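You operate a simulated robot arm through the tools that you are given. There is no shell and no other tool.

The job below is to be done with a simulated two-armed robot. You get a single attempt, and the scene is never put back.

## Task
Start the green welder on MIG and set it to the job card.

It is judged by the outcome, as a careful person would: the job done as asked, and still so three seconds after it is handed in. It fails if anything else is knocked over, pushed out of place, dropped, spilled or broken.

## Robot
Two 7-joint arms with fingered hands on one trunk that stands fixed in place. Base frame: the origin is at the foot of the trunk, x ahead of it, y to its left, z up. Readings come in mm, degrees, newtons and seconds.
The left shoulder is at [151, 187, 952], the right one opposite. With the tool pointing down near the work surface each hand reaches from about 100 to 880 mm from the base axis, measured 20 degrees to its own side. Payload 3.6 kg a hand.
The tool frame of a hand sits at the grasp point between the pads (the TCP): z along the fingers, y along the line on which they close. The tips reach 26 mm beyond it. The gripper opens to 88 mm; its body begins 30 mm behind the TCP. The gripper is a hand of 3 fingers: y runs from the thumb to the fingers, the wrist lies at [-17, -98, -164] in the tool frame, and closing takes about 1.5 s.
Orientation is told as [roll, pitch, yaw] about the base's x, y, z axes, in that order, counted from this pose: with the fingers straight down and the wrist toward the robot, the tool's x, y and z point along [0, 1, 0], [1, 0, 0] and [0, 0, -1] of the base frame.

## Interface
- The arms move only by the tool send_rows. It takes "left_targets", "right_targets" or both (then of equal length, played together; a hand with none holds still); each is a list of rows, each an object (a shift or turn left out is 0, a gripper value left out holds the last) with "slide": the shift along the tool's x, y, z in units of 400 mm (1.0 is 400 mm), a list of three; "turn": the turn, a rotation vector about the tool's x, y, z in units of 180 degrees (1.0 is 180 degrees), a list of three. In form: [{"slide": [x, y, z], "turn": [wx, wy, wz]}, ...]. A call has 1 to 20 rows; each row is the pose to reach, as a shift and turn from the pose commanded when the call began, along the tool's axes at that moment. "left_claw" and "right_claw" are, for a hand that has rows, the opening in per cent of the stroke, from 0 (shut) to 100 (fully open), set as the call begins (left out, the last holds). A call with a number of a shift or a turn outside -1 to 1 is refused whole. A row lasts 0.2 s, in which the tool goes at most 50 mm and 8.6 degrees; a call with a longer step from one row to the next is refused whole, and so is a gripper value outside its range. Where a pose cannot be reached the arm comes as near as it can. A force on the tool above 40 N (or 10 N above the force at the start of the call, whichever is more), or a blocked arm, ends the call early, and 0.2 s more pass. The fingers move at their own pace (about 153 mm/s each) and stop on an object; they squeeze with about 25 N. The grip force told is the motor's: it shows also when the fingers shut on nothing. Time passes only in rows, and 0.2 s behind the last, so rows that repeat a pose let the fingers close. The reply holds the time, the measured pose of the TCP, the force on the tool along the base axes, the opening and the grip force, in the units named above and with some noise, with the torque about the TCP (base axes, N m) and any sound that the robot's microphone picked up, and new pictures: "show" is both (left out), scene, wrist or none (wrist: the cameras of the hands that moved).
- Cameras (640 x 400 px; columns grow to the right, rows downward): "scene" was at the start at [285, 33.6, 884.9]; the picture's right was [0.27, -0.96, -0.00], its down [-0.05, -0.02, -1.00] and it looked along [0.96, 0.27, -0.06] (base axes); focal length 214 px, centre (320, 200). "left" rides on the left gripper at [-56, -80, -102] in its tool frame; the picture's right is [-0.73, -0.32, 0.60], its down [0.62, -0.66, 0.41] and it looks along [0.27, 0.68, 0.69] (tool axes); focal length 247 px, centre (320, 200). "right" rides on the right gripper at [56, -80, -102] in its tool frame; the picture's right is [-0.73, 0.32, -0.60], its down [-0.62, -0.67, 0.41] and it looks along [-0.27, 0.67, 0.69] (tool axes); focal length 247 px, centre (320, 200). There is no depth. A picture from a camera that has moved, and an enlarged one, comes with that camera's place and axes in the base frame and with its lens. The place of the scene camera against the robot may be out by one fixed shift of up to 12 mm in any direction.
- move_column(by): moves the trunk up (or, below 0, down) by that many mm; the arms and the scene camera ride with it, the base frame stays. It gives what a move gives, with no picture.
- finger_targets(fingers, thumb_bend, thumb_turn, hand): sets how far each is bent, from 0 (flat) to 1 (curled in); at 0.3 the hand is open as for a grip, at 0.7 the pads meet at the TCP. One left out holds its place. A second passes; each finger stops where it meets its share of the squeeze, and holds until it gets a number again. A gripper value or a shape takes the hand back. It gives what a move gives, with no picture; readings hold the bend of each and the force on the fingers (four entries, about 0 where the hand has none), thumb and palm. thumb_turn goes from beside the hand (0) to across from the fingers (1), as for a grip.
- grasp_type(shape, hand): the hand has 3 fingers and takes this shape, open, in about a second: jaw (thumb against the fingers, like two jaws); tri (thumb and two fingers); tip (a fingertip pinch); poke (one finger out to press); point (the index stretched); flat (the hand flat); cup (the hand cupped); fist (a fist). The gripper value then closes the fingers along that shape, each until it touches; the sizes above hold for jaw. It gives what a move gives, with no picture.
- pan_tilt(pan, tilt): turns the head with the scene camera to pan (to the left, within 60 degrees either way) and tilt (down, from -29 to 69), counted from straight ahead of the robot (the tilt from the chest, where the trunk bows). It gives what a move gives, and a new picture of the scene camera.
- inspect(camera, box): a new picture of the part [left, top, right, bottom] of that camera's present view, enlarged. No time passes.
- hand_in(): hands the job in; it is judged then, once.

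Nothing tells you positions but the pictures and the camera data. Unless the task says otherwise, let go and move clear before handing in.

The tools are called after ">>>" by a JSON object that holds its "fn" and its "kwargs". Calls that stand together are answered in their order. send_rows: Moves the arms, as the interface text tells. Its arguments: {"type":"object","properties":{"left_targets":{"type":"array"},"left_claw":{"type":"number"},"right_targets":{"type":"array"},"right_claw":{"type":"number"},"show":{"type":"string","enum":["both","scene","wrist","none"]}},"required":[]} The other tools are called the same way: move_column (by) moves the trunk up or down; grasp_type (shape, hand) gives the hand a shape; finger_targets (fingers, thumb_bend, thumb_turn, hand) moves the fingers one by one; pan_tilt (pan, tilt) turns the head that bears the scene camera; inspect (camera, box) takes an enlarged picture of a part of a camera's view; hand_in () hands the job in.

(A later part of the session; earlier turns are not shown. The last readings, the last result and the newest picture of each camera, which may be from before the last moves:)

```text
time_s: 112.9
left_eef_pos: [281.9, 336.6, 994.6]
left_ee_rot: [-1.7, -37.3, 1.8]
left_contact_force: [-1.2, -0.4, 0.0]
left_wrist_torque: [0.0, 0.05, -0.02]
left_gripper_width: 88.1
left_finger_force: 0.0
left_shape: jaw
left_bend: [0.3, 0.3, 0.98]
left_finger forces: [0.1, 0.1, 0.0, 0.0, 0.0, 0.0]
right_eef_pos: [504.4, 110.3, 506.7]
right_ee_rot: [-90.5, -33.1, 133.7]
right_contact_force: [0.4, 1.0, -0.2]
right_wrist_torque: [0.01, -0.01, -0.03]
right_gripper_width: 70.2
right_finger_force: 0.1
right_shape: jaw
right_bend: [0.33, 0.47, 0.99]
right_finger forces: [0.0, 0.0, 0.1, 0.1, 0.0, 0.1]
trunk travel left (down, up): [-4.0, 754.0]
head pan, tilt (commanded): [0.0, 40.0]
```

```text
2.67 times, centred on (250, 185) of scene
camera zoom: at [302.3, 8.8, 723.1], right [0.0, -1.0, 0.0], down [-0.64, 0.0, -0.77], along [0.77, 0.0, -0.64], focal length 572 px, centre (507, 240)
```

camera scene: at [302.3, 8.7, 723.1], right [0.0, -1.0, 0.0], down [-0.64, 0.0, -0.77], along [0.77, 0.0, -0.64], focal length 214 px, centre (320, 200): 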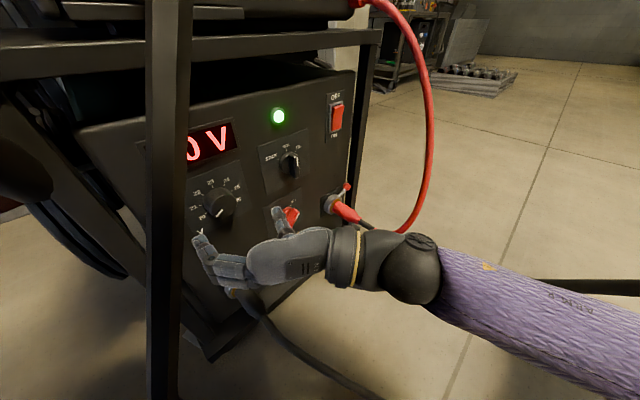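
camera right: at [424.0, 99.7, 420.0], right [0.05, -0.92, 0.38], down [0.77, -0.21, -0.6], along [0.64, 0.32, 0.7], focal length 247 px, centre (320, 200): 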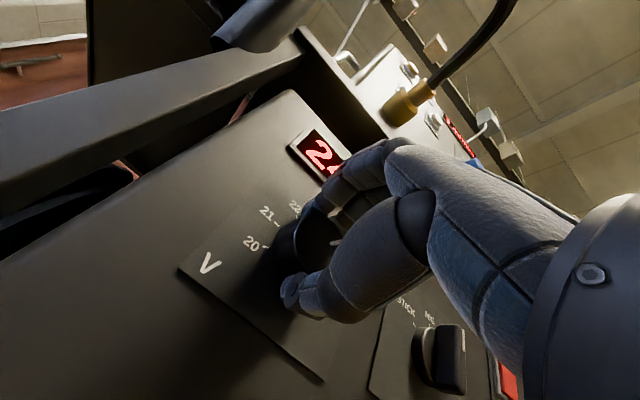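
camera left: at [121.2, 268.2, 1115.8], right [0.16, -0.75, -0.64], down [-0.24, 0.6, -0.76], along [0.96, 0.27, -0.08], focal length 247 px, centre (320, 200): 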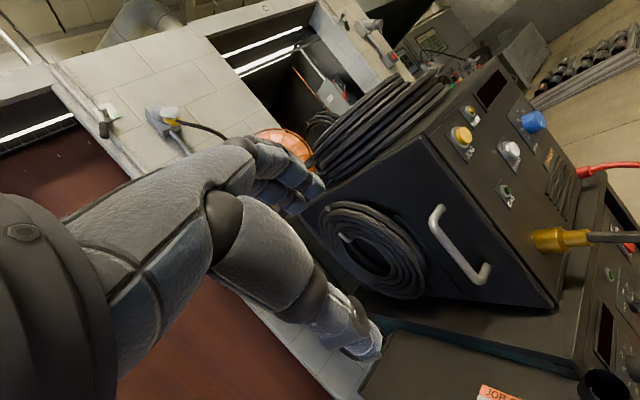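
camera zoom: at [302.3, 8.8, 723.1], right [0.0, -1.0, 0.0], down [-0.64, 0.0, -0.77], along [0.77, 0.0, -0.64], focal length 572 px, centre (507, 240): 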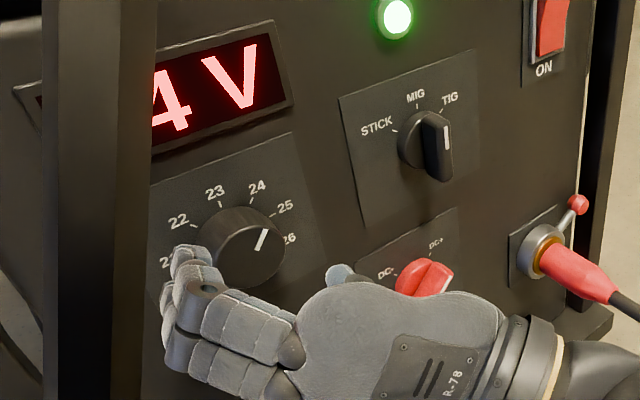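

Still 24 V with the hand off. I'll advance and grip for the last step.

>>> {"fn": "send_rows", "kwargs": {"right_targets": [{"slide": [0, 0, 0.02]}, {"slide": [0, 0, 0.04]}, {"slide": [0, 0, 0.06]}, {"slide": [0, 0, 0.075]}, {"slide": [0, 0, 0.088]}, {"slide": [0, 0, 0.088]}, {"slide": [0, 0, 0.088]}], "show": "none"}}

>>> {"fn": "send_rows", "kwargs": {"right_targets": [{"slide": [0, 0, 0]}, {"slide": [0, 0, 0]}, {"slide": [0, 0, 0]}, {"slide": [0, 0, 0]}, {"slide": [0, 0, 0]}, {"slide": [0, 0, 0]}], "right_claw": 0, "show": "wrist"}}

```text
time_s: 114.5
left_eef_pos: [282.2, 337.0, 995.3]
left_ee_rot: [-1.7, -37.4, 1.8]
left_contact_force: [0.7, 0.0, 0.9]
left_wrist_torque: [0.03, -0.01, 0.02]
left_gripper_width: 87.9
left_finger_force: 0.0
left_shape: jaw
left_bend: [0.3, 0.3, 0.98]
left_finger forces: [0.0, 0.0, 0.1, 0.1, 0.1, 0.0]
right_eef_pos: [530.2, 135.7, 505.9]
right_ee_rot: [-90.5, -33.1, 133.7]
right_contact_force: [0.1, -0.1, 0.0]
right_wrist_torque: [-0.01, 0.04, -0.04]
right_gripper_width: 70.1
right_finger_force: 0.1
right_shape: jaw
right_bend: [0.33, 0.47, 0.99]
right_finger forces: [0.0, 0.0, 0.0, 0.0, 0.0, 0.0]
trunk travel left (down, up): [-4.0, 754.0]
head pan, tilt (commanded): [0.0, 40.0]
```

```text
time_s: 115.9
left_eef_pos: [280.9, 336.8, 994.6]
left_ee_rot: [-1.8, -37.2, 1.8]
left_contact_force: [0.0, -0.1, -0.4]
left_wrist_torque: [0.01, -0.03, -0.05]
left_gripper_width: 87.9
left_finger_force: 0.0
left_shape: jaw
left_bend: [0.3, 0.3, 0.98]
left_finger forces: [0.0, 0.0, 0.1, 0.0, 0.1, 0.0]
right_eef_pos: [530.8, 134.6, 505.6]
right_ee_rot: [-90.4, -33.0, 133.6]
right_contact_force: [0.2, 2.4, -1.2]
right_wrist_torque: [0.0, -0.05, 0.04]
right_gripper_width: 33.0
right_finger_force: 24.3
right_shape: jaw
right_bend: [0.5, 0.71, 1.0]
right_finger forces: [14.8, 8.4, 0.0, 0.0, 21.9, 0.0]
trunk travel left (down, up): [-4.0, 754.0]
head pan, tilt (commanded): [0.0, 40.0]
camera right: at [481.8, 38.7, 413.8], right [-0.35, -0.51, 0.79], down [0.91, -0.37, 0.16], along [0.21, 0.77, 0.6], focal length 247 px, centre (320, 200)
```

right: 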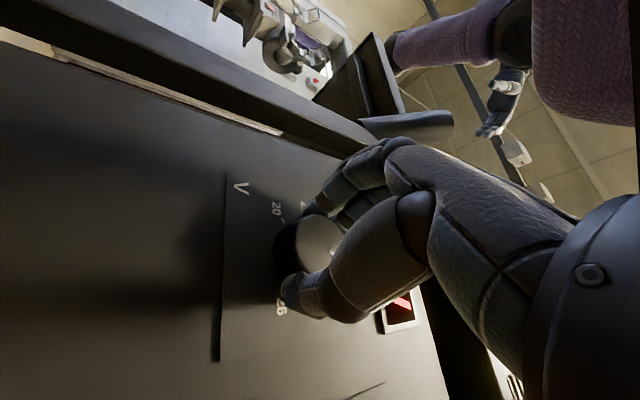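

Clean grip. I'll turn the last 40° to 25 V.

>>> {"fn": "send_rows", "kwargs": {"right_targets": [{"turn": [0, 0, 0.008]}, {"turn": [0, 0, 0.02]}, {"turn": [0, 0, 0.034]}, {"turn": [0, 0, 0.048]}, {"turn": [0, 0, 0.062]}, {"turn": [0, 0, 0.076]}, {"turn": [0, 0, 0.09]}, {"turn": [0, 0, 0.104]}, {"turn": [0, 0, 0.118]}, {"turn": [0, 0, 0.132]}, {"turn": [0, 0, 0.146]}, {"turn": [0, 0, 0.16]}, {"turn": [0, 0, 0.174]}, {"turn": [0, 0, 0.188]}, {"turn": [0, 0, 0.202]}, {"turn": [0, 0, 0.214]}, {"turn": [0, 0, 0.222]}, {"turn": [0, 0, 0.222]}], "show": "none"}}

>>> {"fn": "inspect", "kwargs": {"camera": "scene", "box": [160, 110, 340, 260]}}

```text
time_s: 119.7
left_eef_pos: [281.3, 335.7, 994.4]
left_ee_rot: [-1.8, -37.2, 1.8]
left_contact_force: [-0.8, -0.7, 0.4]
left_wrist_torque: [0.01, -0.03, -0.02]
left_gripper_width: 87.9
left_finger_force: 0.0
left_shape: jaw
left_bend: [0.3, 0.3, 0.98]
left_finger forces: [0.0, 0.0, 0.1, 0.0, 0.0, 0.0]
right_eef_pos: [530.6, 135.1, 505.2]
right_ee_rot: [-91.3, -73.1, 134.6]
right_contact_force: [2.4, 3.0, -2.1]
right_wrist_torque: [-0.07, 0.09, -0.01]
right_gripper_width: 32.8
right_finger_force: 25.2
right_shape: jaw
right_bend: [0.5, 0.71, 1.0]
right_finger forces: [14.1, 8.4, 0.0, 0.0, 23.5, 0.0]
trunk travel left (down, up): [-4.0, 754.0]
head pan, tilt (commanded): [0.0, 40.0]
```

```text
2.67 times, centred on (250, 185) of scene
camera zoom: at [302.5, 9.0, 723.0], right [0.0, -1.0, 0.0], down [-0.64, 0.0, -0.77], along [0.77, 0.0, -0.64], focal length 572 px, centre (507, 240)
```

zoom: 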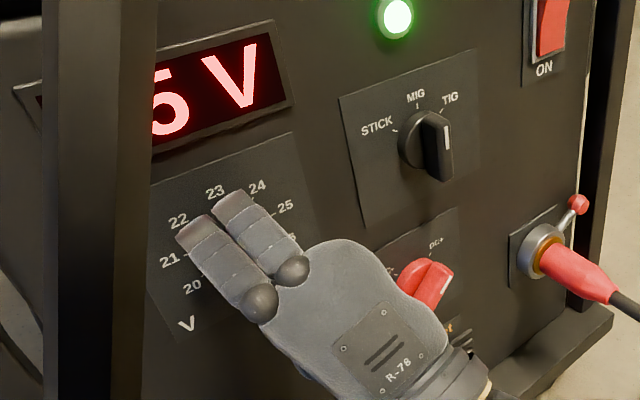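

It reads 25 V. I'll release and back straight out, then check.

>>> {"fn": "send_rows", "kwargs": {"right_targets": [{"slide": [0, 0, 0]}, {"slide": [0, 0, 0]}, {"slide": [0, 0, 0]}, {"slide": [0, 0, 0]}, {"slide": [0, 0, -0.03]}, {"slide": [0, 0, -0.06]}, {"slide": [0, 0, -0.1]}, {"slide": [0, 0, -0.15]}, {"slide": [0, 0, -0.2]}, {"slide": [0, 0, -0.2]}], "right_claw": 80, "show": "both"}}

>>> {"fn": "inspect", "kwargs": {"camera": "right", "box": [100, 80, 360, 300]}}

>>> {"fn": "inspect", "kwargs": {"camera": "scene", "box": [160, 110, 340, 260]}}

```text
time_s: 121.9
left_eef_pos: [280.0, 336.0, 994.8]
left_ee_rot: [-1.9, -37.3, 1.8]
left_contact_force: [-0.1, -0.3, -1.1]
left_wrist_torque: [-0.03, 0.02, -0.01]
left_gripper_width: 87.9
left_finger_force: 0.2
left_shape: jaw
left_bend: [0.3, 0.3, 0.98]
left_finger forces: [0.0, 0.0, 0.0, 0.0, 0.0, 0.0]
right_eef_pos: [473.1, 77.5, 507.7]
right_ee_rot: [-91.4, -73.2, 134.7]
right_contact_force: [0.6, -0.9, 0.6]
right_wrist_torque: [-0.01, 0.03, 0.02]
right_gripper_width: 70.0
right_finger_force: 0.0
right_shape: jaw
right_bend: [0.33, 0.47, 0.99]
right_finger forces: [0.1, 0.0, 0.0, 0.0, 0.0, 0.1]
trunk travel left (down, up): [-4.0, 754.0]
head pan, tilt (commanded): [0.0, 40.0]
camera scene: at [302.3, 8.8, 723.2], right [0.0, -1.0, 0.0], down [-0.64, 0.0, -0.77], along [0.77, 0.0, -0.64], focal length 214 px, centre (320, 200)
camera right: at [378.4, 30.5, 414.2], right [-0.02, -0.86, 0.51], down [0.84, -0.29, -0.45], along [0.54, 0.43, 0.73], focal length 247 px, centre (320, 200)
```

scene: 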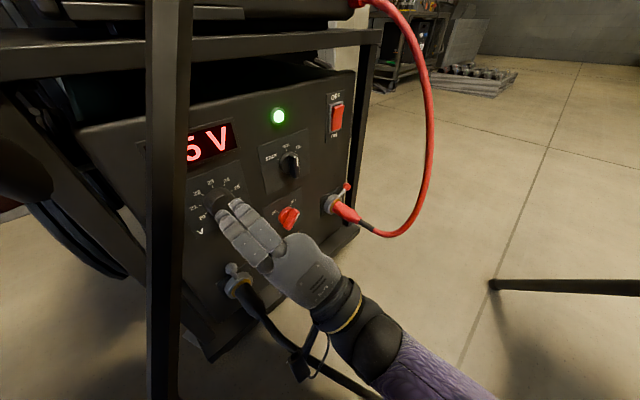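
right: 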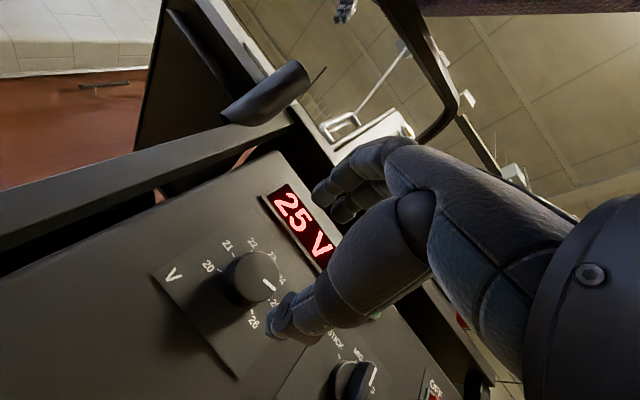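

```text
1.82 times, centred on (230, 190) of right
camera zoom: at [378.4, 30.5, 414.2], right [-0.02, -0.86, 0.51], down [0.84, -0.29, -0.45], along [0.54, 0.43, 0.73], focal length 449 px, centre (484, 218)
```

zoom: 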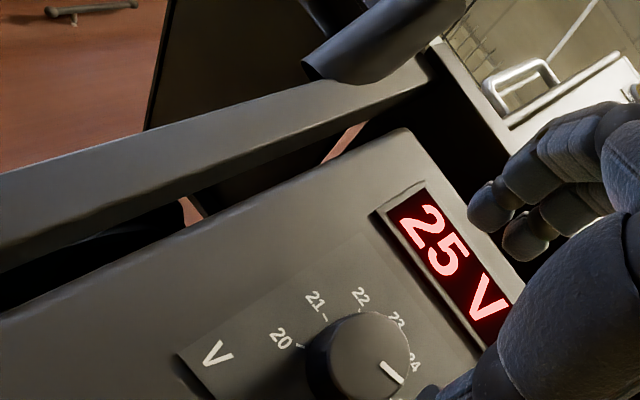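

```text
2.67 times, centred on (250, 185) of scene
camera zoom: at [302.3, 8.8, 723.2], right [0.0, -1.0, 0.0], down [-0.64, 0.0, -0.77], along [0.77, 0.0, -0.64], focal length 572 px, centre (507, 240)
```

zoom: 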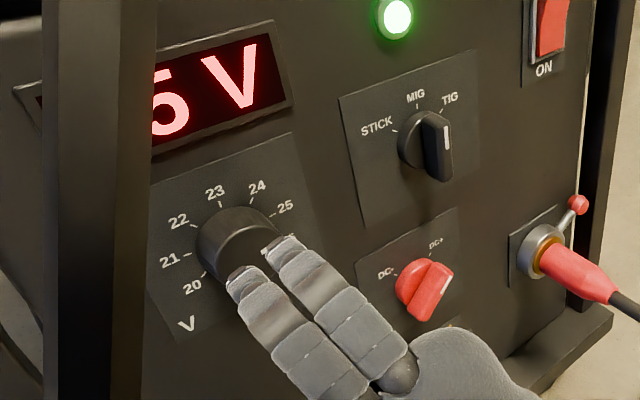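

25 V is set and holding. Next is the wire-speed knob up on the feeder. I'll first move the right hand out to the right, clear of both cables, before raising the trunk.

>>> {"fn": "send_rows", "kwargs": {"right_targets": [{"slide": [-0.03, -0.01, -0.06]}, {"slide": [-0.08, -0.03, -0.12]}, {"slide": [-0.14, -0.045, -0.18]}, {"slide": [-0.2, -0.06, -0.24]}, {"slide": [-0.26, -0.075, -0.3]}, {"slide": [-0.32, -0.09, -0.35]}, {"slide": [-0.38, -0.11, -0.38]}, {"slide": [-0.425, -0.1255, -0.395]}, {"slide": [-0.425, -0.1255, -0.395]}, {"slide": [-0.425, -0.1255, -0.395]}], "right_claw": 80, "show": "scene"}}

```text
time_s: 124.1
left_eef_pos: [280.5, 335.9, 994.9]
left_ee_rot: [-1.7, -37.3, 1.7]
left_contact_force: [0.8, -0.9, 0.6]
left_wrist_torque: [0.03, 0.01, -0.01]
left_gripper_width: 87.9
left_finger_force: 0.0
left_shape: jaw
left_bend: [0.3, 0.3, 0.98]
left_finger forces: [0.1, 0.0, 0.1, 0.1, 0.0, 0.0]
right_eef_pos: [479.1, -157.1, 504.4]
right_ee_rot: [-91.3, -73.1, 134.7]
right_contact_force: [0.1, -0.1, -0.2]
right_wrist_torque: [0.07, -0.01, 0.03]
right_gripper_width: 70.0
right_finger_force: 0.0
right_shape: jaw
right_bend: [0.33, 0.47, 0.99]
right_finger forces: [0.0, 0.0, 0.0, 0.1, 0.0, 0.1]
trunk travel left (down, up): [-4.0, 754.0]
head pan, tilt (commanded): [0.0, 40.0]
camera scene: at [302.3, 8.7, 723.1], right [0.0, -1.0, 0.0], down [-0.64, 0.0, -0.77], along [0.77, 0.0, -0.64], focal length 214 px, centre (320, 200)
```

scene: 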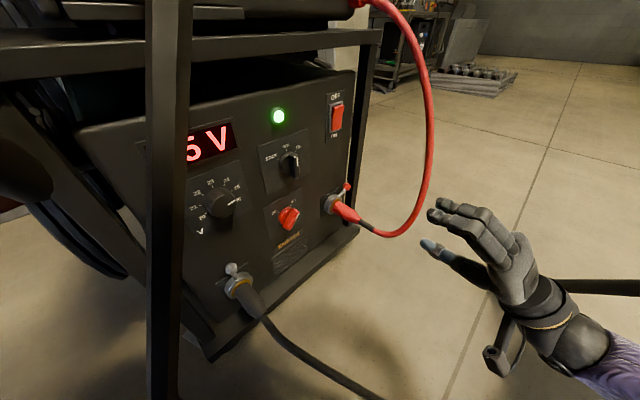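

The hand is in clear space. I'll raise the trunk in two stages, watching the forces.

>>> {"fn": "move_column", "kwargs": {"by": 200}}

>>> {"fn": "pan_tilt", "kwargs": {"pan": 10, "tilt": 35}}

```text
time_s: 126.3
left_eef_pos: [186.0, 336.2, 1216.9]
left_ee_rot: [-2.3, -47.8, 2.1]
left_contact_force: [1.0, 0.5, -0.1]
left_wrist_torque: [-0.03, 0.0, 0.0]
left_gripper_width: 88.1
left_finger_force: 0.0
left_shape: jaw
left_bend: [0.3, 0.3, 0.98]
left_finger forces: [0.0, 0.0, 0.1, 0.0, 0.0, 0.0]
right_eef_pos: [479.8, -157.7, 705.2]
right_ee_rot: [-91.2, -73.1, 134.6]
right_contact_force: [-0.6, -0.9, 0.5]
right_wrist_torque: [-0.01, 0.01, -0.01]
right_gripper_width: 70.2
right_finger_force: 0.1
right_shape: jaw
right_bend: [0.33, 0.47, 0.99]
right_finger forces: [0.0, 0.0, 0.1, 0.0, 0.0, 0.1]
trunk travel left (down, up): [-204.0, 554.0]
head pan, tilt (commanded): [0.0, 40.0]
```

```text
time_s: 127.0
left_eef_pos: [185.6, 335.6, 1216.1]
left_ee_rot: [-2.4, -47.8, 2.1]
left_contact_force: [0.2, 0.0, 0.3]
left_wrist_torque: [0.0, 0.03, 0.01]
left_gripper_width: 88.0
left_finger_force: 0.0
left_shape: jaw
left_bend: [0.3, 0.3, 0.98]
left_finger forces: [0.0, 0.0, 0.0, 0.0, 0.1, 0.1]
right_eef_pos: [479.7, -157.9, 705.5]
right_ee_rot: [-91.5, -73.1, 134.6]
right_contact_force: [-0.2, 0.0, -0.6]
right_wrist_torque: [0.01, 0.02, -0.01]
right_gripper_width: 70.1
right_finger_force: 0.0
right_shape: jaw
right_bend: [0.33, 0.47, 0.99]
right_finger forces: [0.0, 0.0, 0.0, 0.1, 0.0, 0.1]
trunk travel left (down, up): [-204.0, 554.0]
head pan, tilt (commanded): [10.0, 35.0]
camera scene: at [262.1, 24.0, 947.6], right [0.17, -0.98, 0.0], down [-0.57, -0.1, -0.82], along [0.81, 0.14, -0.57], focal length 214 px, centre (320, 200)
```

scene: 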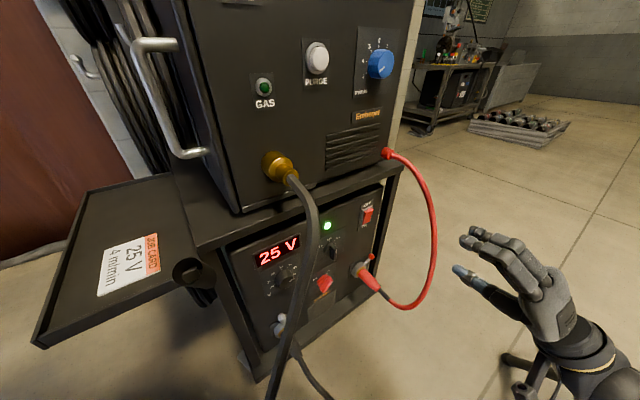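

The right hand rose cleanly. The left hand is being drawn back toward the robot as the trunk straightens, so I'll bring it forward and down to a comfortable free spot before continuing.

>>> {"fn": "send_rows", "kwargs": {"left_targets": [{"slide": [-0.002, -0.022, 0.09]}, {"slide": [-0.004, -0.045, 0.18]}, {"slide": [-0.006, -0.068, 0.27]}, {"slide": [-0.008, -0.09, 0.36]}, {"slide": [-0.01, -0.113, 0.45]}, {"slide": [-0.012, -0.135, 0.54]}, {"slide": [-0.0125, -0.158, 0.63]}, {"slide": [-0.0125, -0.158, 0.63]}], "show": "scene"}}

```text
time_s: 128.8
left_eef_pos: [380.2, 456.0, 963.9]
left_ee_rot: [-2.3, -47.8, 2.0]
left_contact_force: [-0.3, 0.6, 0.7]
left_wrist_torque: [-0.03, 0.01, 0.0]
left_gripper_width: 87.8
left_finger_force: 0.1
left_shape: jaw
left_bend: [0.3, 0.3, 0.98]
left_finger forces: [0.0, 0.0, 0.0, 0.1, 0.1, 0.1]
left hand out of reach, approached as far as the arm can: row 1, 2, 3, 4, 5, 6, 7, 8
right_eef_pos: [479.6, -157.5, 705.9]
right_ee_rot: [-91.4, -73.0, 134.7]
right_contact_force: [-0.3, -0.5, -0.2]
right_wrist_torque: [0.01, -0.02, 0.01]
right_gripper_width: 70.0
right_finger_force: 0.0
right_shape: jaw
right_bend: [0.33, 0.47, 0.99]
right_finger forces: [0.1, 0.0, 0.0, 0.0, 0.1, 0.0]
trunk travel left (down, up): [-204.0, 554.0]
head pan, tilt (commanded): [10.0, 35.0]
camera scene: at [262.0, 24.0, 947.7], right [0.17, -0.98, 0.0], down [-0.56, -0.1, -0.82], along [0.81, 0.14, -0.57], focal length 214 px, centre (320, 200)
```

scene: 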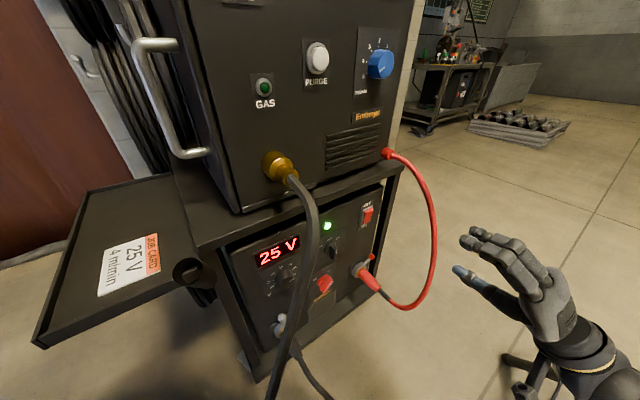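

>>> {"fn": "inspect", "kwargs": {"camera": "left", "box": [0, 0, 640, 400]}}

>>> {"fn": "pan_tilt", "kwargs": {"pan": 50, "tilt": 25}}

```text
1.00 times, centred on (320, 200) of left (not enlarged: the box is as wide or as high as the picture)
camera zoom: at [252.5, 400.4, 975.9], right [0.24, -0.75, -0.62], down [-0.14, 0.6, -0.79], along [0.96, 0.27, 0.03], focal length 247 px, centre (320, 200)
```

zoom: 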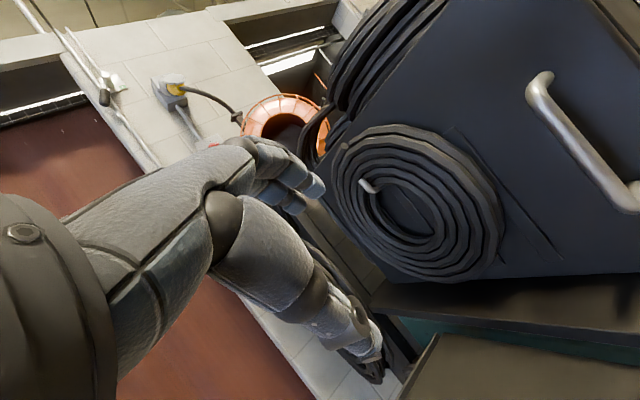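

```text
time_s: 129.9
left_eef_pos: [381.4, 457.6, 965.5]
left_ee_rot: [-2.3, -47.9, 2.0]
left_contact_force: [-0.2, -0.7, 0.5]
left_wrist_torque: [0.01, -0.02, -0.02]
left_gripper_width: 87.9
left_finger_force: 0.1
left_shape: jaw
left_bend: [0.3, 0.3, 0.98]
left_finger forces: [0.0, 0.0, 0.0, 0.0, 0.1, 0.1]
right_eef_pos: [479.3, -157.9, 705.5]
right_ee_rot: [-91.4, -73.2, 134.7]
right_contact_force: [0.8, 0.1, -0.1]
right_wrist_torque: [-0.04, -0.02, -0.01]
right_gripper_width: 70.1
right_finger_force: 0.1
right_shape: jaw
right_bend: [0.33, 0.47, 0.99]
right_finger forces: [0.0, 0.0, 0.0, 0.0, 0.0, 0.0]
trunk travel left (down, up): [-204.0, 554.0]
head pan, tilt (commanded): [50.0, 25.0]
camera scene: at [234.6, 79.2, 963.4], right [0.77, -0.64, 0.0], down [-0.27, -0.32, -0.91], along [0.58, 0.69, -0.42], focal length 214 px, centre (320, 200)
```

scene: 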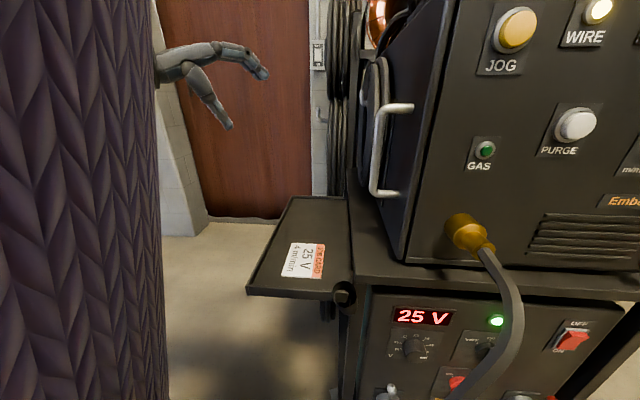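

The left hand is clear of the feeder, tray and wall. I'll raise the trunk the second stage.

>>> {"fn": "move_column", "kwargs": {"by": 200}}

>>> {"fn": "pan_tilt", "kwargs": {"pan": 5, "tilt": 30}}

>>> {"fn": "inspect", "kwargs": {"camera": "right", "box": [0, 0, 640, 400]}}

```text
time_s: 132.1
left_eef_pos: [380.8, 455.1, 1166.5]
left_ee_rot: [-2.3, -47.9, 2.2]
left_contact_force: [-1.1, -0.1, -0.5]
left_wrist_torque: [-0.02, 0.01, 0.03]
left_gripper_width: 87.9
left_finger_force: 0.1
left_shape: jaw
left_bend: [0.3, 0.3, 0.98]
left_finger forces: [0.0, 0.0, 0.0, 0.1, 0.0, 0.0]
right_eef_pos: [479.1, -157.3, 904.9]
right_ee_rot: [-91.2, -73.1, 134.6]
right_contact_force: [-1.1, 0.0, -0.6]
right_wrist_torque: [0.01, -0.03, 0.01]
right_gripper_width: 70.2
right_finger_force: 0.1
right_shape: jaw
right_bend: [0.33, 0.47, 0.99]
right_finger forces: [0.1, 0.0, 0.0, 0.1, 0.1, 0.0]
trunk travel left (down, up): [-404.0, 354.0]
head pan, tilt (commanded): [50.0, 25.0]
```

```text
time_s: 133.2
left_eef_pos: [381.3, 453.6, 1166.3]
left_ee_rot: [-2.3, -47.9, 2.2]
left_contact_force: [-0.8, 0.7, -0.5]
left_wrist_torque: [-0.01, 0.0, 0.04]
left_gripper_width: 88.2
left_finger_force: 0.0
left_shape: jaw
left_bend: [0.3, 0.3, 0.98]
left_finger forces: [0.0, 0.0, 0.0, 0.0, 0.0, 0.1]
right_eef_pos: [478.9, -157.9, 905.3]
right_ee_rot: [-91.4, -73.2, 134.7]
right_contact_force: [0.2, -1.1, 0.3]
right_wrist_torque: [0.0, 0.02, 0.02]
right_gripper_width: 69.9
right_finger_force: 0.2
right_shape: jaw
right_bend: [0.33, 0.47, 0.99]
right_finger forces: [0.0, 0.0, 0.0, 0.0, 0.0, 0.0]
trunk travel left (down, up): [-404.0, 354.0]
head pan, tilt (commanded): [5.0, 30.0]
camera scene: at [233.9, 16.7, 1172.1], right [0.09, -1.0, 0.0], down [-0.5, -0.04, -0.87], along [0.86, 0.08, -0.5], focal length 214 px, centre (320, 200)
```

scene: 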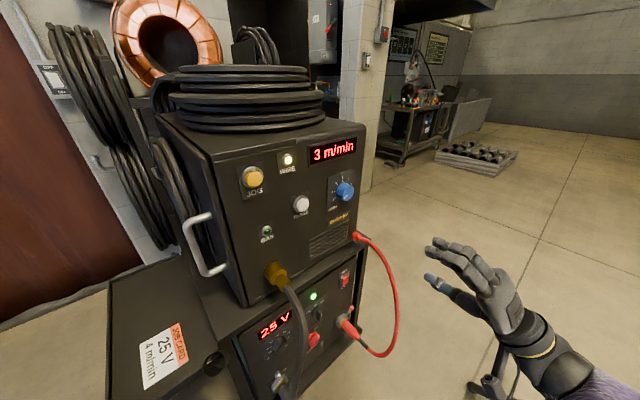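

```text
1.00 times, centred on (320, 200) of right (not enlarged: the box is as wide or as high as the picture)
camera zoom: at [384.8, -205.9, 811.9], right [-0.02, -0.86, 0.51], down [0.84, -0.29, -0.45], along [0.54, 0.43, 0.73], focal length 247 px, centre (320, 200)
```

zoom: 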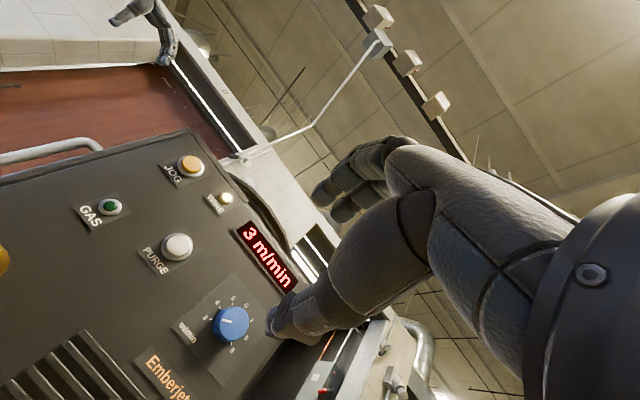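

Displays read 25 V and 3 m/min. I'll look closely at the blue wire-speed knob and the feeder lamps.

>>> {"fn": "inspect", "kwargs": {"camera": "right", "box": [150, 260, 310, 390]}}

>>> {"fn": "inspect", "kwargs": {"camera": "scene", "box": [230, 130, 370, 250]}}

```text
3.08 times, centred on (230, 325) of right
camera zoom: at [384.8, -205.9, 811.9], right [-0.02, -0.86, 0.51], down [0.84, -0.29, -0.45], along [0.54, 0.43, 0.73], focal length 760 px, centre (597, -185)
```

zoom: 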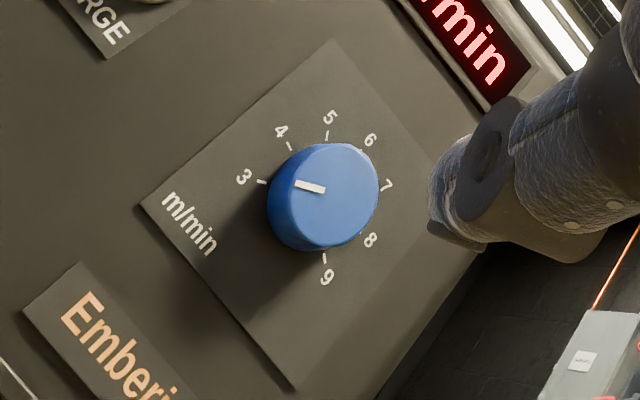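

```text
3.33 times, centred on (300, 190) of scene
camera zoom: at [233.9, 16.7, 1172.1], right [0.09, -1.0, 0.0], down [-0.5, -0.04, -0.87], along [0.86, 0.08, -0.5], focal length 715 px, centre (387, 233)
```

zoom: 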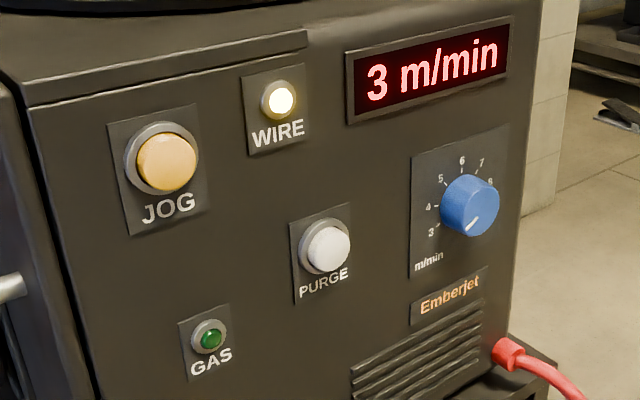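

The knob points at 3, with 4 one step (40°) clockwise, and the axis is at about (711, -7, 914). I'll move the hand in front of it and roll to the same grip start as before.

>>> {"fn": "send_rows", "kwargs": {"right_targets": [{"slide": [-0.0104, -0.0014, 0.0358], "turn": [0, 0, -0.0185]}, {"slide": [-0.0208, -0.0029, 0.0717], "turn": [0, 0, -0.037]}, {"slide": [-0.0312, -0.0043, 0.1075], "turn": [0, 0, -0.0555]}, {"slide": [-0.0416, -0.0058, 0.1433], "turn": [0, 0, -0.074]}, {"slide": [-0.052, -0.0072, 0.1792], "turn": [0, 0, -0.0925]}, {"slide": [-0.0624, -0.0087, 0.215], "turn": [0, 0, -0.111]}, {"slide": [-0.0728, -0.0101, 0.2508], "turn": [0, 0, -0.1295]}, {"slide": [-0.0832, -0.0115, 0.2867], "turn": [0, 0, -0.148]}, {"slide": [-0.0936, -0.013, 0.3225], "turn": [0, 0, -0.1665]}, {"slide": [-0.104, -0.0144, 0.3583], "turn": [0, 0, -0.185]}, {"slide": [-0.1144, -0.0159, 0.3942], "turn": [0, 0, -0.2035]}, {"slide": [-0.1248, -0.0173, 0.43], "turn": [0, 0, -0.222]}, {"slide": [-0.1248, -0.0173, 0.43], "turn": [0, 0, -0.222]}, {"slide": [-0.1248, -0.0173, 0.43], "turn": [0, 0, -0.222]}], "show": "both"}}

>>> {"fn": "inspect", "kwargs": {"camera": "right", "box": [160, 180, 380, 360]}}

>>> {"fn": "inspect", "kwargs": {"camera": "scene", "box": [270, 120, 430, 260]}}

```text
time_s: 136.2
left_eef_pos: [380.6, 454.9, 1167.0]
left_ee_rot: [-2.2, -47.9, 2.1]
left_contact_force: [-0.4, 0.1, 0.5]
left_wrist_torque: [0.01, -0.03, 0.0]
left_gripper_width: 88.0
left_finger_force: 0.0
left_shape: jaw
left_bend: [0.3, 0.3, 0.98]
left_finger forces: [0.0, 0.0, 0.1, 0.1, 0.1, 0.1]
right_eef_pos: [579.4, -76.5, 936.9]
right_ee_rot: [-90.5, -33.0, 133.6]
right_contact_force: [0.1, -0.5, -0.5]
right_wrist_torque: [0.01, -0.02, 0.03]
right_gripper_width: 70.4
right_finger_force: 0.1
right_shape: jaw
right_bend: [0.33, 0.47, 0.99]
right_finger forces: [0.0, 0.0, 0.0, 0.0, 0.0, 0.0]
right hand out of reach, approached as far as the arm can: row 5, 6, 7, 8, 9, 10, 11, 12, 13, 14
trunk travel left (down, up): [-404.0, 354.0]
head pan, tilt (commanded): [5.0, 30.0]
camera scene: at [233.8, 16.4, 1172.1], right [0.09, -1.0, 0.0], down [-0.5, -0.04, -0.87], along [0.86, 0.08, -0.5], focal length 214 px, centre (320, 200)
camera right: at [531.1, -173.0, 845.4], right [-0.35, -0.51, 0.79], down [0.91, -0.37, 0.16], along [0.21, 0.77, 0.6], focal length 247 px, centre (320, 200)
```

scene: 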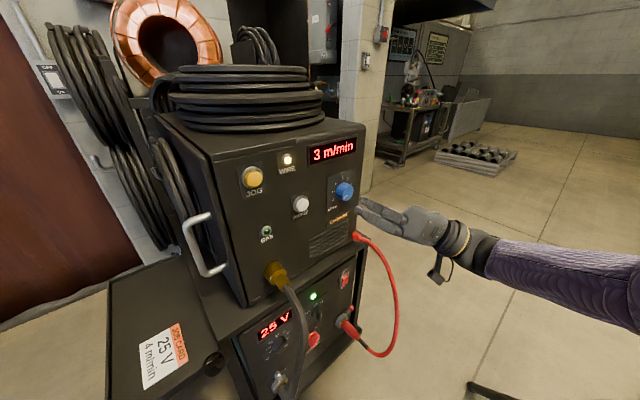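
right: 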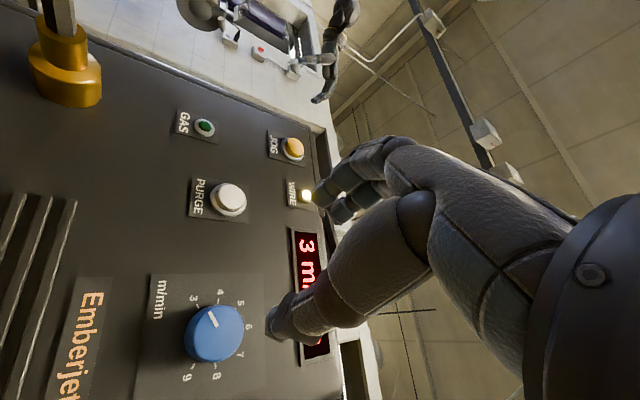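

```text
2.22 times, centred on (270, 270) of right
camera zoom: at [531.1, -173.0, 845.4], right [-0.35, -0.51, 0.79], down [0.91, -0.37, 0.16], along [0.21, 0.77, 0.6], focal length 549 px, centre (431, 44)
```

zoom: 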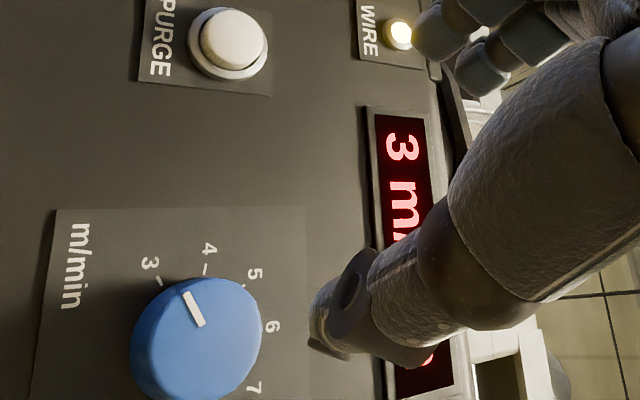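

```text
2.86 times, centred on (350, 190) of scene
camera zoom: at [233.8, 16.4, 1172.1], right [0.09, -1.0, 0.0], down [-0.5, -0.04, -0.87], along [0.86, 0.08, -0.5], focal length 613 px, centre (234, 229)
```

zoom: 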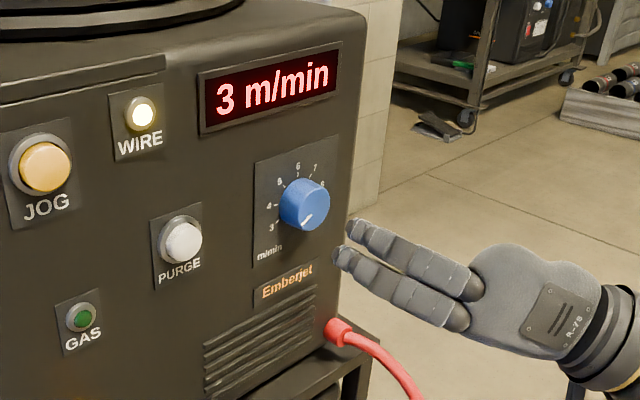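

The knob is just out of reach because the shoulders sit farther back with the trunk this high. I'll retract, lower the trunk part-way, and approach again.

>>> {"fn": "send_rows", "kwargs": {"right_targets": [{"slide": [0.0168, 0.0187, -0.1]}, {"slide": [0.0335, 0.0373, -0.2]}, {"slide": [0.0503, 0.056, -0.29]}, {"slide": [0.067, 0.0746, -0.37]}, {"slide": [0.0838, 0.0933, -0.43]}, {"slide": [0.0838, 0.0933, -0.43]}, {"slide": [0.0838, 0.0933, -0.43]}], "show": "none"}}

>>> {"fn": "move_column", "kwargs": {"by": -200}}

```text
time_s: 137.8
left_eef_pos: [380.6, 454.3, 1168.0]
left_ee_rot: [-2.4, -47.9, 2.1]
left_contact_force: [-0.7, 0.7, 0.2]
left_wrist_torque: [-0.01, 0.01, 0.02]
left_gripper_width: 87.7
left_finger_force: 0.1
left_shape: jaw
left_bend: [0.3, 0.3, 0.98]
left_finger forces: [0.0, 0.0, 0.0, 0.0, 0.1, 0.0]
right_eef_pos: [483.1, -180.6, 849.5]
right_ee_rot: [-90.6, -33.2, 133.7]
right_contact_force: [-0.9, 0.3, 0.2]
right_wrist_torque: [-0.01, -0.01, 0.01]
right_gripper_width: 70.4
right_finger_force: 0.1
right_shape: jaw
right_bend: [0.33, 0.47, 0.99]
right_finger forces: [0.0, 0.0, 0.1, 0.0, 0.0, 0.0]
right hand out of reach, approached as far as the arm can: row 1, 2, 3, 4, 5, 6, 7
trunk travel left (down, up): [-404.0, 354.0]
head pan, tilt (commanded): [5.0, 30.0]
```

```text
time_s: 140.0
left_eef_pos: [381.9, 456.2, 964.7]
left_ee_rot: [-2.2, -47.6, 1.9]
left_contact_force: [-0.6, -0.1, -0.6]
left_wrist_torque: [0.01, 0.03, -0.04]
left_gripper_width: 87.9
left_finger_force: 0.0
left_shape: jaw
left_bend: [0.3, 0.3, 0.98]
left_finger forces: [0.1, 0.0, 0.0, 0.0, 0.1, 0.0]
right_eef_pos: [472.4, -180.7, 582.4]
right_ee_rot: [-82.0, -39.1, 128.7]
right_contact_force: [0.3, 0.2, 0.1]
right_wrist_torque: [-0.01, 0.0, -0.02]
right_gripper_width: 70.3
right_finger_force: 0.0
right_shape: jaw
right_bend: [0.33, 0.47, 0.99]
right_finger forces: [0.1, 0.0, 0.0, 0.0, 0.0, 0.0]
trunk travel left (down, up): [-204.0, 554.0]
head pan, tilt (commanded): [5.0, 30.0]
```

>>> {"fn": "send_rows", "kwargs": {"right_targets": [{"slide": [0, 0, 0]}, {"slide": [0, 0, 0]}, {"slide": [0, 0, 0]}], "show": "both"}}

```text
time_s: 140.8
left_eef_pos: [383.4, 455.6, 966.1]
left_ee_rot: [-2.4, -47.6, 2.1]
left_contact_force: [0.3, -0.9, 0.1]
left_wrist_torque: [0.01, -0.03, 0.0]
left_gripper_width: 87.9
left_finger_force: 0.1
left_shape: jaw
left_bend: [0.3, 0.3, 0.98]
left_finger forces: [0.0, 0.1, 0.0, 0.0, 0.1, 0.0]
right_eef_pos: [472.2, -181.3, 582.3]
right_ee_rot: [-82.1, -39.1, 128.6]
right_contact_force: [-0.1, -0.7, 0.3]
right_wrist_torque: [-0.01, 0.01, -0.04]
right_gripper_width: 70.1
right_finger_force: 0.1
right_shape: jaw
right_bend: [0.33, 0.47, 0.99]
right_finger forces: [0.0, 0.0, 0.0, 0.1, 0.0, 0.1]
trunk travel left (down, up): [-204.0, 554.0]
head pan, tilt (commanded): [5.0, 30.0]
camera scene: at [265.4, 16.6, 955.4], right [0.09, -1.0, 0.0], down [-0.5, -0.04, -0.87], along [0.86, 0.08, -0.5], focal length 214 px, centre (320, 200)
camera right: at [409.7, -276.9, 499.3], right [-0.22, -0.51, 0.83], down [0.93, -0.37, 0.01], along [0.3, 0.77, 0.56], focal length 247 px, centre (320, 200)
```

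scene: 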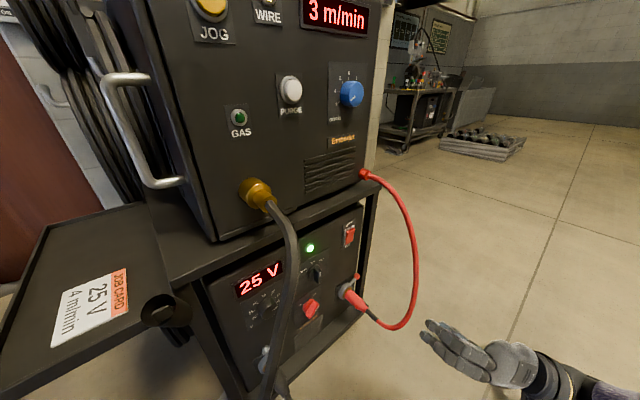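
right: 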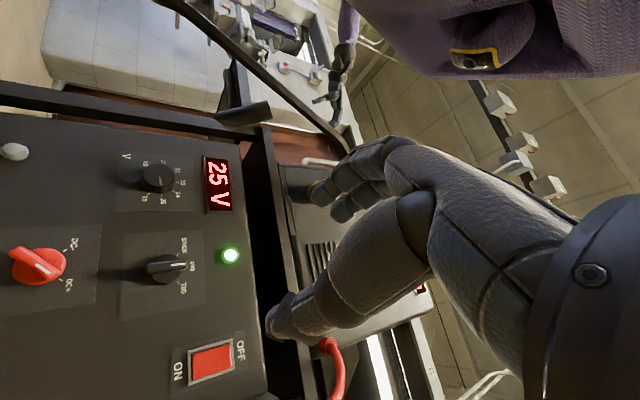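

The hand is back under control in free space. I'll raise it to knob height while staying well out from the feeder.

>>> {"fn": "send_rows", "kwargs": {"right_targets": [{"slide": [-0.0644, 0.0515, -0.0002], "turn": [-0.0022, -0.0026, 0]}, {"slide": [-0.1287, 0.103, -0.0004], "turn": [-0.0043, -0.0053, 0]}, {"slide": [-0.1931, 0.1545, -0.0006], "turn": [-0.0065, -0.0079, 0]}, {"slide": [-0.2574, 0.206, -0.0008], "turn": [-0.0087, -0.0106, 0]}, {"slide": [-0.3218, 0.2575, -0.001], "turn": [-0.0109, -0.0132, 0]}, {"slide": [-0.3861, 0.309, -0.0012], "turn": [-0.013, -0.0158, 0]}, {"slide": [-0.4505, 0.3605, -0.0014], "turn": [-0.0152, -0.0185, 0]}, {"slide": [-0.5148, 0.412, -0.0016], "turn": [-0.0174, -0.0211, 0]}, {"slide": [-0.5792, 0.4635, -0.0018], "turn": [-0.0195, -0.0238, 0]}, {"slide": [-0.6435, 0.515, -0.002], "turn": [-0.0217, -0.0264, 0]}, {"slide": [-0.6435, 0.515, -0.002], "turn": [-0.0217, -0.0264, 0]}], "show": "both"}}

```text
time_s: 143.2
left_eef_pos: [382.5, 455.1, 965.5]
left_ee_rot: [-2.5, -47.6, 1.9]
left_contact_force: [-0.2, -0.1, 0.9]
left_wrist_torque: [-0.01, 0.04, 0.01]
left_gripper_width: 88.0
left_finger_force: 0.0
left_shape: jaw
left_bend: [0.3, 0.3, 0.98]
left_finger forces: [0.1, 0.1, 0.0, 0.1, 0.0, 0.0]
right_eef_pos: [670.3, -189.5, 802.9]
right_ee_rot: [-89.9, -39.5, 133.7]
right_contact_force: [-0.1, -0.5, 0.3]
right_wrist_torque: [0.0, 0.02, -0.01]
right_gripper_width: 70.4
right_finger_force: 0.1
right_shape: jaw
right_bend: [0.33, 0.47, 0.99]
right_finger forces: [0.0, 0.1, 0.1, 0.1, 0.0, 0.0]
right hand out of reach, approached as far as the arm can: row 1, 2, 3, 4, 5, 6, 7, 8, 9, 10, 11
trunk travel left (down, up): [-204.0, 554.0]
head pan, tilt (commanded): [5.0, 30.0]
camera scene: at [265.5, 16.6, 955.3], right [0.09, -1.0, 0.0], down [-0.5, -0.04, -0.87], along [0.86, 0.08, -0.5], focal length 214 px, centre (320, 200)
camera right: at [614.6, -279.2, 708.6], right [-0.28, -0.57, 0.77], down [0.93, -0.37, 0.06], along [0.25, 0.73, 0.64], focal length 247 px, centre (320, 200)
```

scene: 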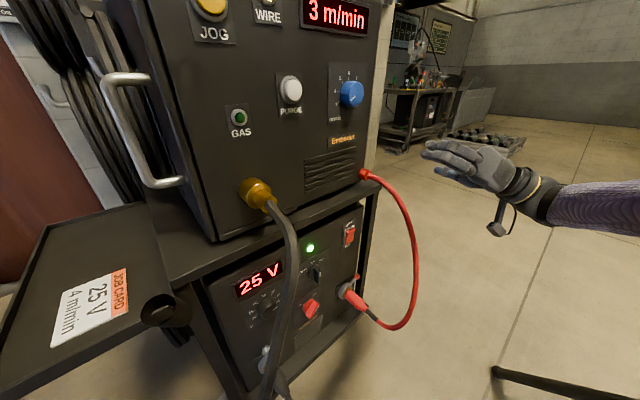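
right: 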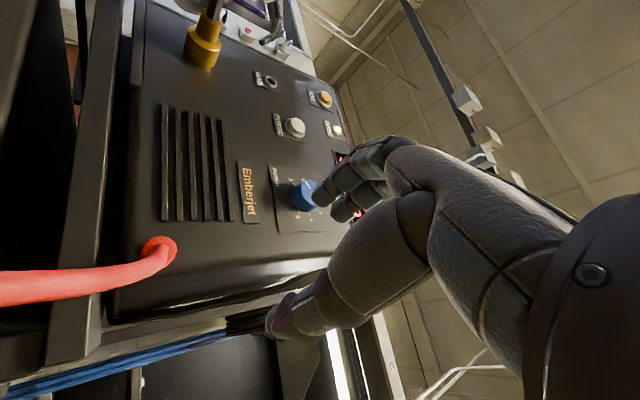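

The arm has settled in a poor, elbow-out posture. I'll look to the right to see where the elbow is relative to the stand.

>>> {"fn": "pan_tilt", "kwargs": {"pan": -50, "tilt": 25}}

```text
time_s: 144.4
left_eef_pos: [383.0, 455.5, 964.7]
left_ee_rot: [-2.4, -47.6, 2.0]
left_contact_force: [-0.3, 0.4, -0.1]
left_wrist_torque: [-0.01, 0.03, 0.01]
left_gripper_width: 88.0
left_finger_force: 0.0
left_shape: jaw
left_bend: [0.3, 0.3, 0.98]
left_finger forces: [0.0, 0.1, 0.1, 0.0, 0.1, 0.1]
right_eef_pos: [670.2, -189.8, 802.2]
right_ee_rot: [-89.8, -39.4, 133.7]
right_contact_force: [0.4, -0.5, 0.1]
right_wrist_torque: [0.01, 0.03, -0.02]
right_gripper_width: 70.4
right_finger_force: 0.1
right_shape: jaw
right_bend: [0.33, 0.47, 0.99]
right_finger forces: [0.0, 0.0, 0.0, 0.1, 0.0, 0.0]
trunk travel left (down, up): [-204.0, 554.0]
head pan, tilt (commanded): [-50.0, 25.0]
camera scene: at [234.7, -61.8, 963.4], right [-0.77, -0.64, 0.0], down [-0.27, 0.32, -0.91], along [0.58, -0.69, -0.42], focal length 214 px, centre (320, 200)
```

scene: 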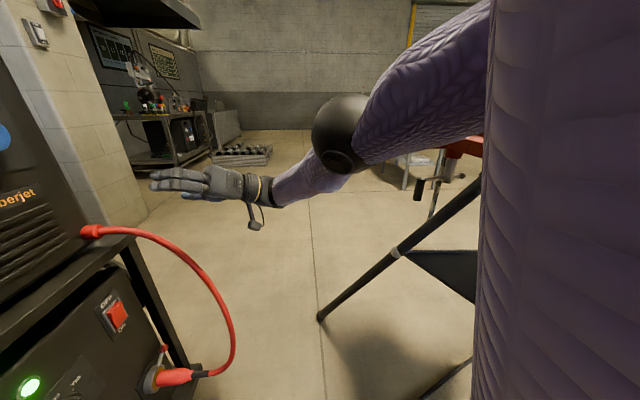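

>>> {"fn": "send_rows", "kwargs": {"right_targets": [{"slide": [0, 0, -0.01]}, {"slide": [0, 0, -0.02]}], "show": "none"}}

```text
time_s: 145.0
left_eef_pos: [383.0, 456.7, 964.3]
left_ee_rot: [-2.4, -47.5, 2.0]
left_contact_force: [-0.7, -0.2, 0.4]
left_wrist_torque: [-0.02, -0.01, 0.0]
left_gripper_width: 88.0
left_finger_force: 0.1
left_shape: jaw
left_bend: [0.3, 0.3, 0.98]
left_finger forces: [0.0, 0.1, 0.0, 0.0, 0.0, 0.0]
right_eef_pos: [668.4, -195.1, 804.1]
right_ee_rot: [-90.0, -39.6, 133.8]
right_contact_force: [-0.2, 1.5, -0.3]
right_wrist_torque: [0.01, 0.01, 0.01]
right_gripper_width: 70.4
right_finger_force: 0.0
right_shape: jaw
right_bend: [0.33, 0.47, 0.99]
right_finger forces: [0.0, 0.0, 0.1, 0.0, 0.0, 0.0]
right hand out of reach, approached as far as the arm can: row 2
trunk travel left (down, up): [-204.0, 554.0]
head pan, tilt (commanded): [-50.0, 25.0]
```

>>> {"fn": "send_rows", "kwargs": {"right_targets": [{"slide": [0.04, -0.033, -0.01]}, {"slide": [0.08, -0.066, -0.03]}, {"slide": [0.12, -0.1, -0.06]}, {"slide": [0.16, -0.133, -0.1]}, {"slide": [0.192, -0.159, -0.15]}, {"slide": [0.192, -0.159, -0.2]}, {"slide": [0.192, -0.159, -0.2]}], "show": "scene"}}

```text
time_s: 146.6
left_eef_pos: [382.8, 455.4, 965.0]
left_ee_rot: [-2.4, -47.5, 2.1]
left_contact_force: [-1.0, 0.9, 0.0]
left_wrist_torque: [0.0, 0.0, -0.01]
left_gripper_width: 87.8
left_finger_force: 0.1
left_shape: jaw
left_bend: [0.3, 0.3, 0.98]
left_finger forces: [0.0, 0.0, 0.0, 0.0, 0.0, 0.0]
right_eef_pos: [591.8, -245.0, 718.2]
right_ee_rot: [-89.9, -39.6, 133.7]
right_contact_force: [0.2, 0.1, 0.0]
right_wrist_torque: [0.01, 0.0, -0.01]
right_gripper_width: 70.2
right_finger_force: 0.1
right_shape: jaw
right_bend: [0.33, 0.47, 0.99]
right_finger forces: [0.0, 0.0, 0.1, 0.0, 0.0, 0.0]
right hand out of reach, approached as far as the arm can: row 1, 2, 3, 4, 5, 6, 7
trunk travel left (down, up): [-204.0, 554.0]
head pan, tilt (commanded): [-50.0, 25.0]
camera scene: at [234.7, -61.6, 963.4], right [-0.77, -0.64, 0.0], down [-0.27, 0.32, -0.91], along [0.58, -0.69, -0.42], focal length 214 px, centre (320, 200)
```

scene: 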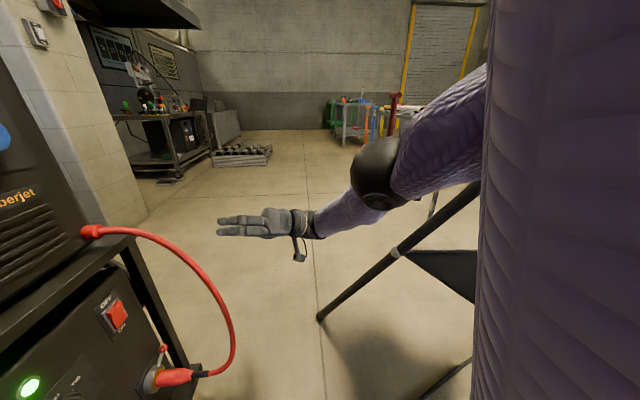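

>>> {"fn": "send_rows", "kwargs": {"right_targets": [{"slide": [0.025, 0.0252, -0.0052], "turn": [0, 0, 0.0189]}, {"slide": [0.05, 0.0504, -0.0103], "turn": [0, 0, 0.0378]}, {"slide": [0.075, 0.0756, -0.0155], "turn": [0, 0, 0.0567]}, {"slide": [0.1, 0.1008, -0.0206], "turn": [0, 0, 0.0756]}, {"slide": [0.125, 0.126, -0.0258], "turn": [0, 0, 0.0945]}, {"slide": [0.15, 0.1512, -0.031], "turn": [0, 0, 0.1134]}, {"slide": [0.175, 0.1764, -0.0361], "turn": [0, 0, 0.1323]}, {"slide": [0.2, 0.2016, -0.0413], "turn": [0, 0, 0.1512]}, {"slide": [0.225, 0.2268, -0.0464], "turn": [0, 0, 0.1701]}, {"slide": [0.25, 0.252, -0.0516], "turn": [0, 0, 0.189]}, {"slide": [0.25, 0.252, -0.0516], "turn": [0, 0, 0.189]}], "show": "scene"}}

```text
time_s: 149.0
left_eef_pos: [382.9, 456.1, 965.8]
left_ee_rot: [-2.3, -47.6, 1.9]
left_contact_force: [0.0, 1.3, 0.4]
left_wrist_torque: [0.0, 0.0, -0.01]
left_gripper_width: 87.9
left_finger_force: 0.1
left_shape: jaw
left_bend: [0.3, 0.3, 0.98]
left_finger forces: [0.0, 0.1, 0.1, 0.0, 0.0, 0.1]
right_eef_pos: [518.8, -163.8, 646.2]
right_ee_rot: [-90.1, -73.6, 133.7]
right_contact_force: [-0.5, 0.6, 0.2]
right_wrist_torque: [0.0, 0.0, -0.02]
right_gripper_width: 70.4
right_finger_force: 0.2
right_shape: jaw
right_bend: [0.33, 0.47, 0.99]
right_finger forces: [0.1, 0.0, 0.0, 0.0, 0.1, 0.0]
right hand out of reach, approached as far as the arm can: row 1, 2, 3, 4, 5, 6, 7, 8, 9, 10, 11
trunk travel left (down, up): [-204.0, 554.0]
head pan, tilt (commanded): [-50.0, 25.0]
camera scene: at [234.6, -61.8, 963.4], right [-0.77, -0.64, 0.0], down [-0.27, 0.32, -0.91], along [0.58, -0.69, -0.42], focal length 214 px, centre (320, 200)
```

scene: 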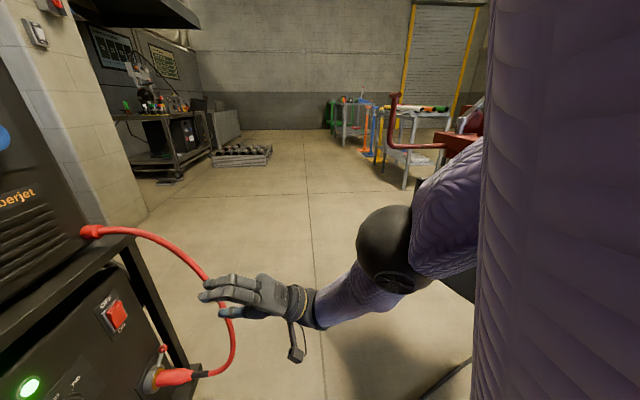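

>>> {"fn": "send_rows", "kwargs": {"right_targets": [{"slide": [0, 0, 0]}, {"slide": [0, 0, 0]}, {"slide": [0, 0, 0]}, {"slide": [0, 0, 0]}, {"slide": [0, 0, 0]}], "show": "none"}}

```text
time_s: 150.2
left_eef_pos: [383.2, 456.4, 965.1]
left_ee_rot: [-2.3, -47.6, 2.0]
left_contact_force: [1.2, 0.6, -0.3]
left_wrist_torque: [-0.02, 0.02, -0.01]
left_gripper_width: 87.9
left_finger_force: 0.0
left_shape: jaw
left_bend: [0.3, 0.3, 0.98]
left_finger forces: [0.0, 0.0, 0.1, 0.1, 0.0, 0.0]
right_eef_pos: [518.9, -163.3, 646.2]
right_ee_rot: [-90.0, -73.5, 133.7]
right_contact_force: [-1.0, -0.2, -0.6]
right_wrist_torque: [0.0, -0.03, -0.01]
right_gripper_width: 70.3
right_finger_force: 0.0
right_shape: jaw
right_bend: [0.33, 0.47, 0.99]
right_finger forces: [0.1, 0.0, 0.0, 0.1, 0.0, 0.0]
trunk travel left (down, up): [-204.0, 554.0]
head pan, tilt (commanded): [-50.0, 25.0]
```

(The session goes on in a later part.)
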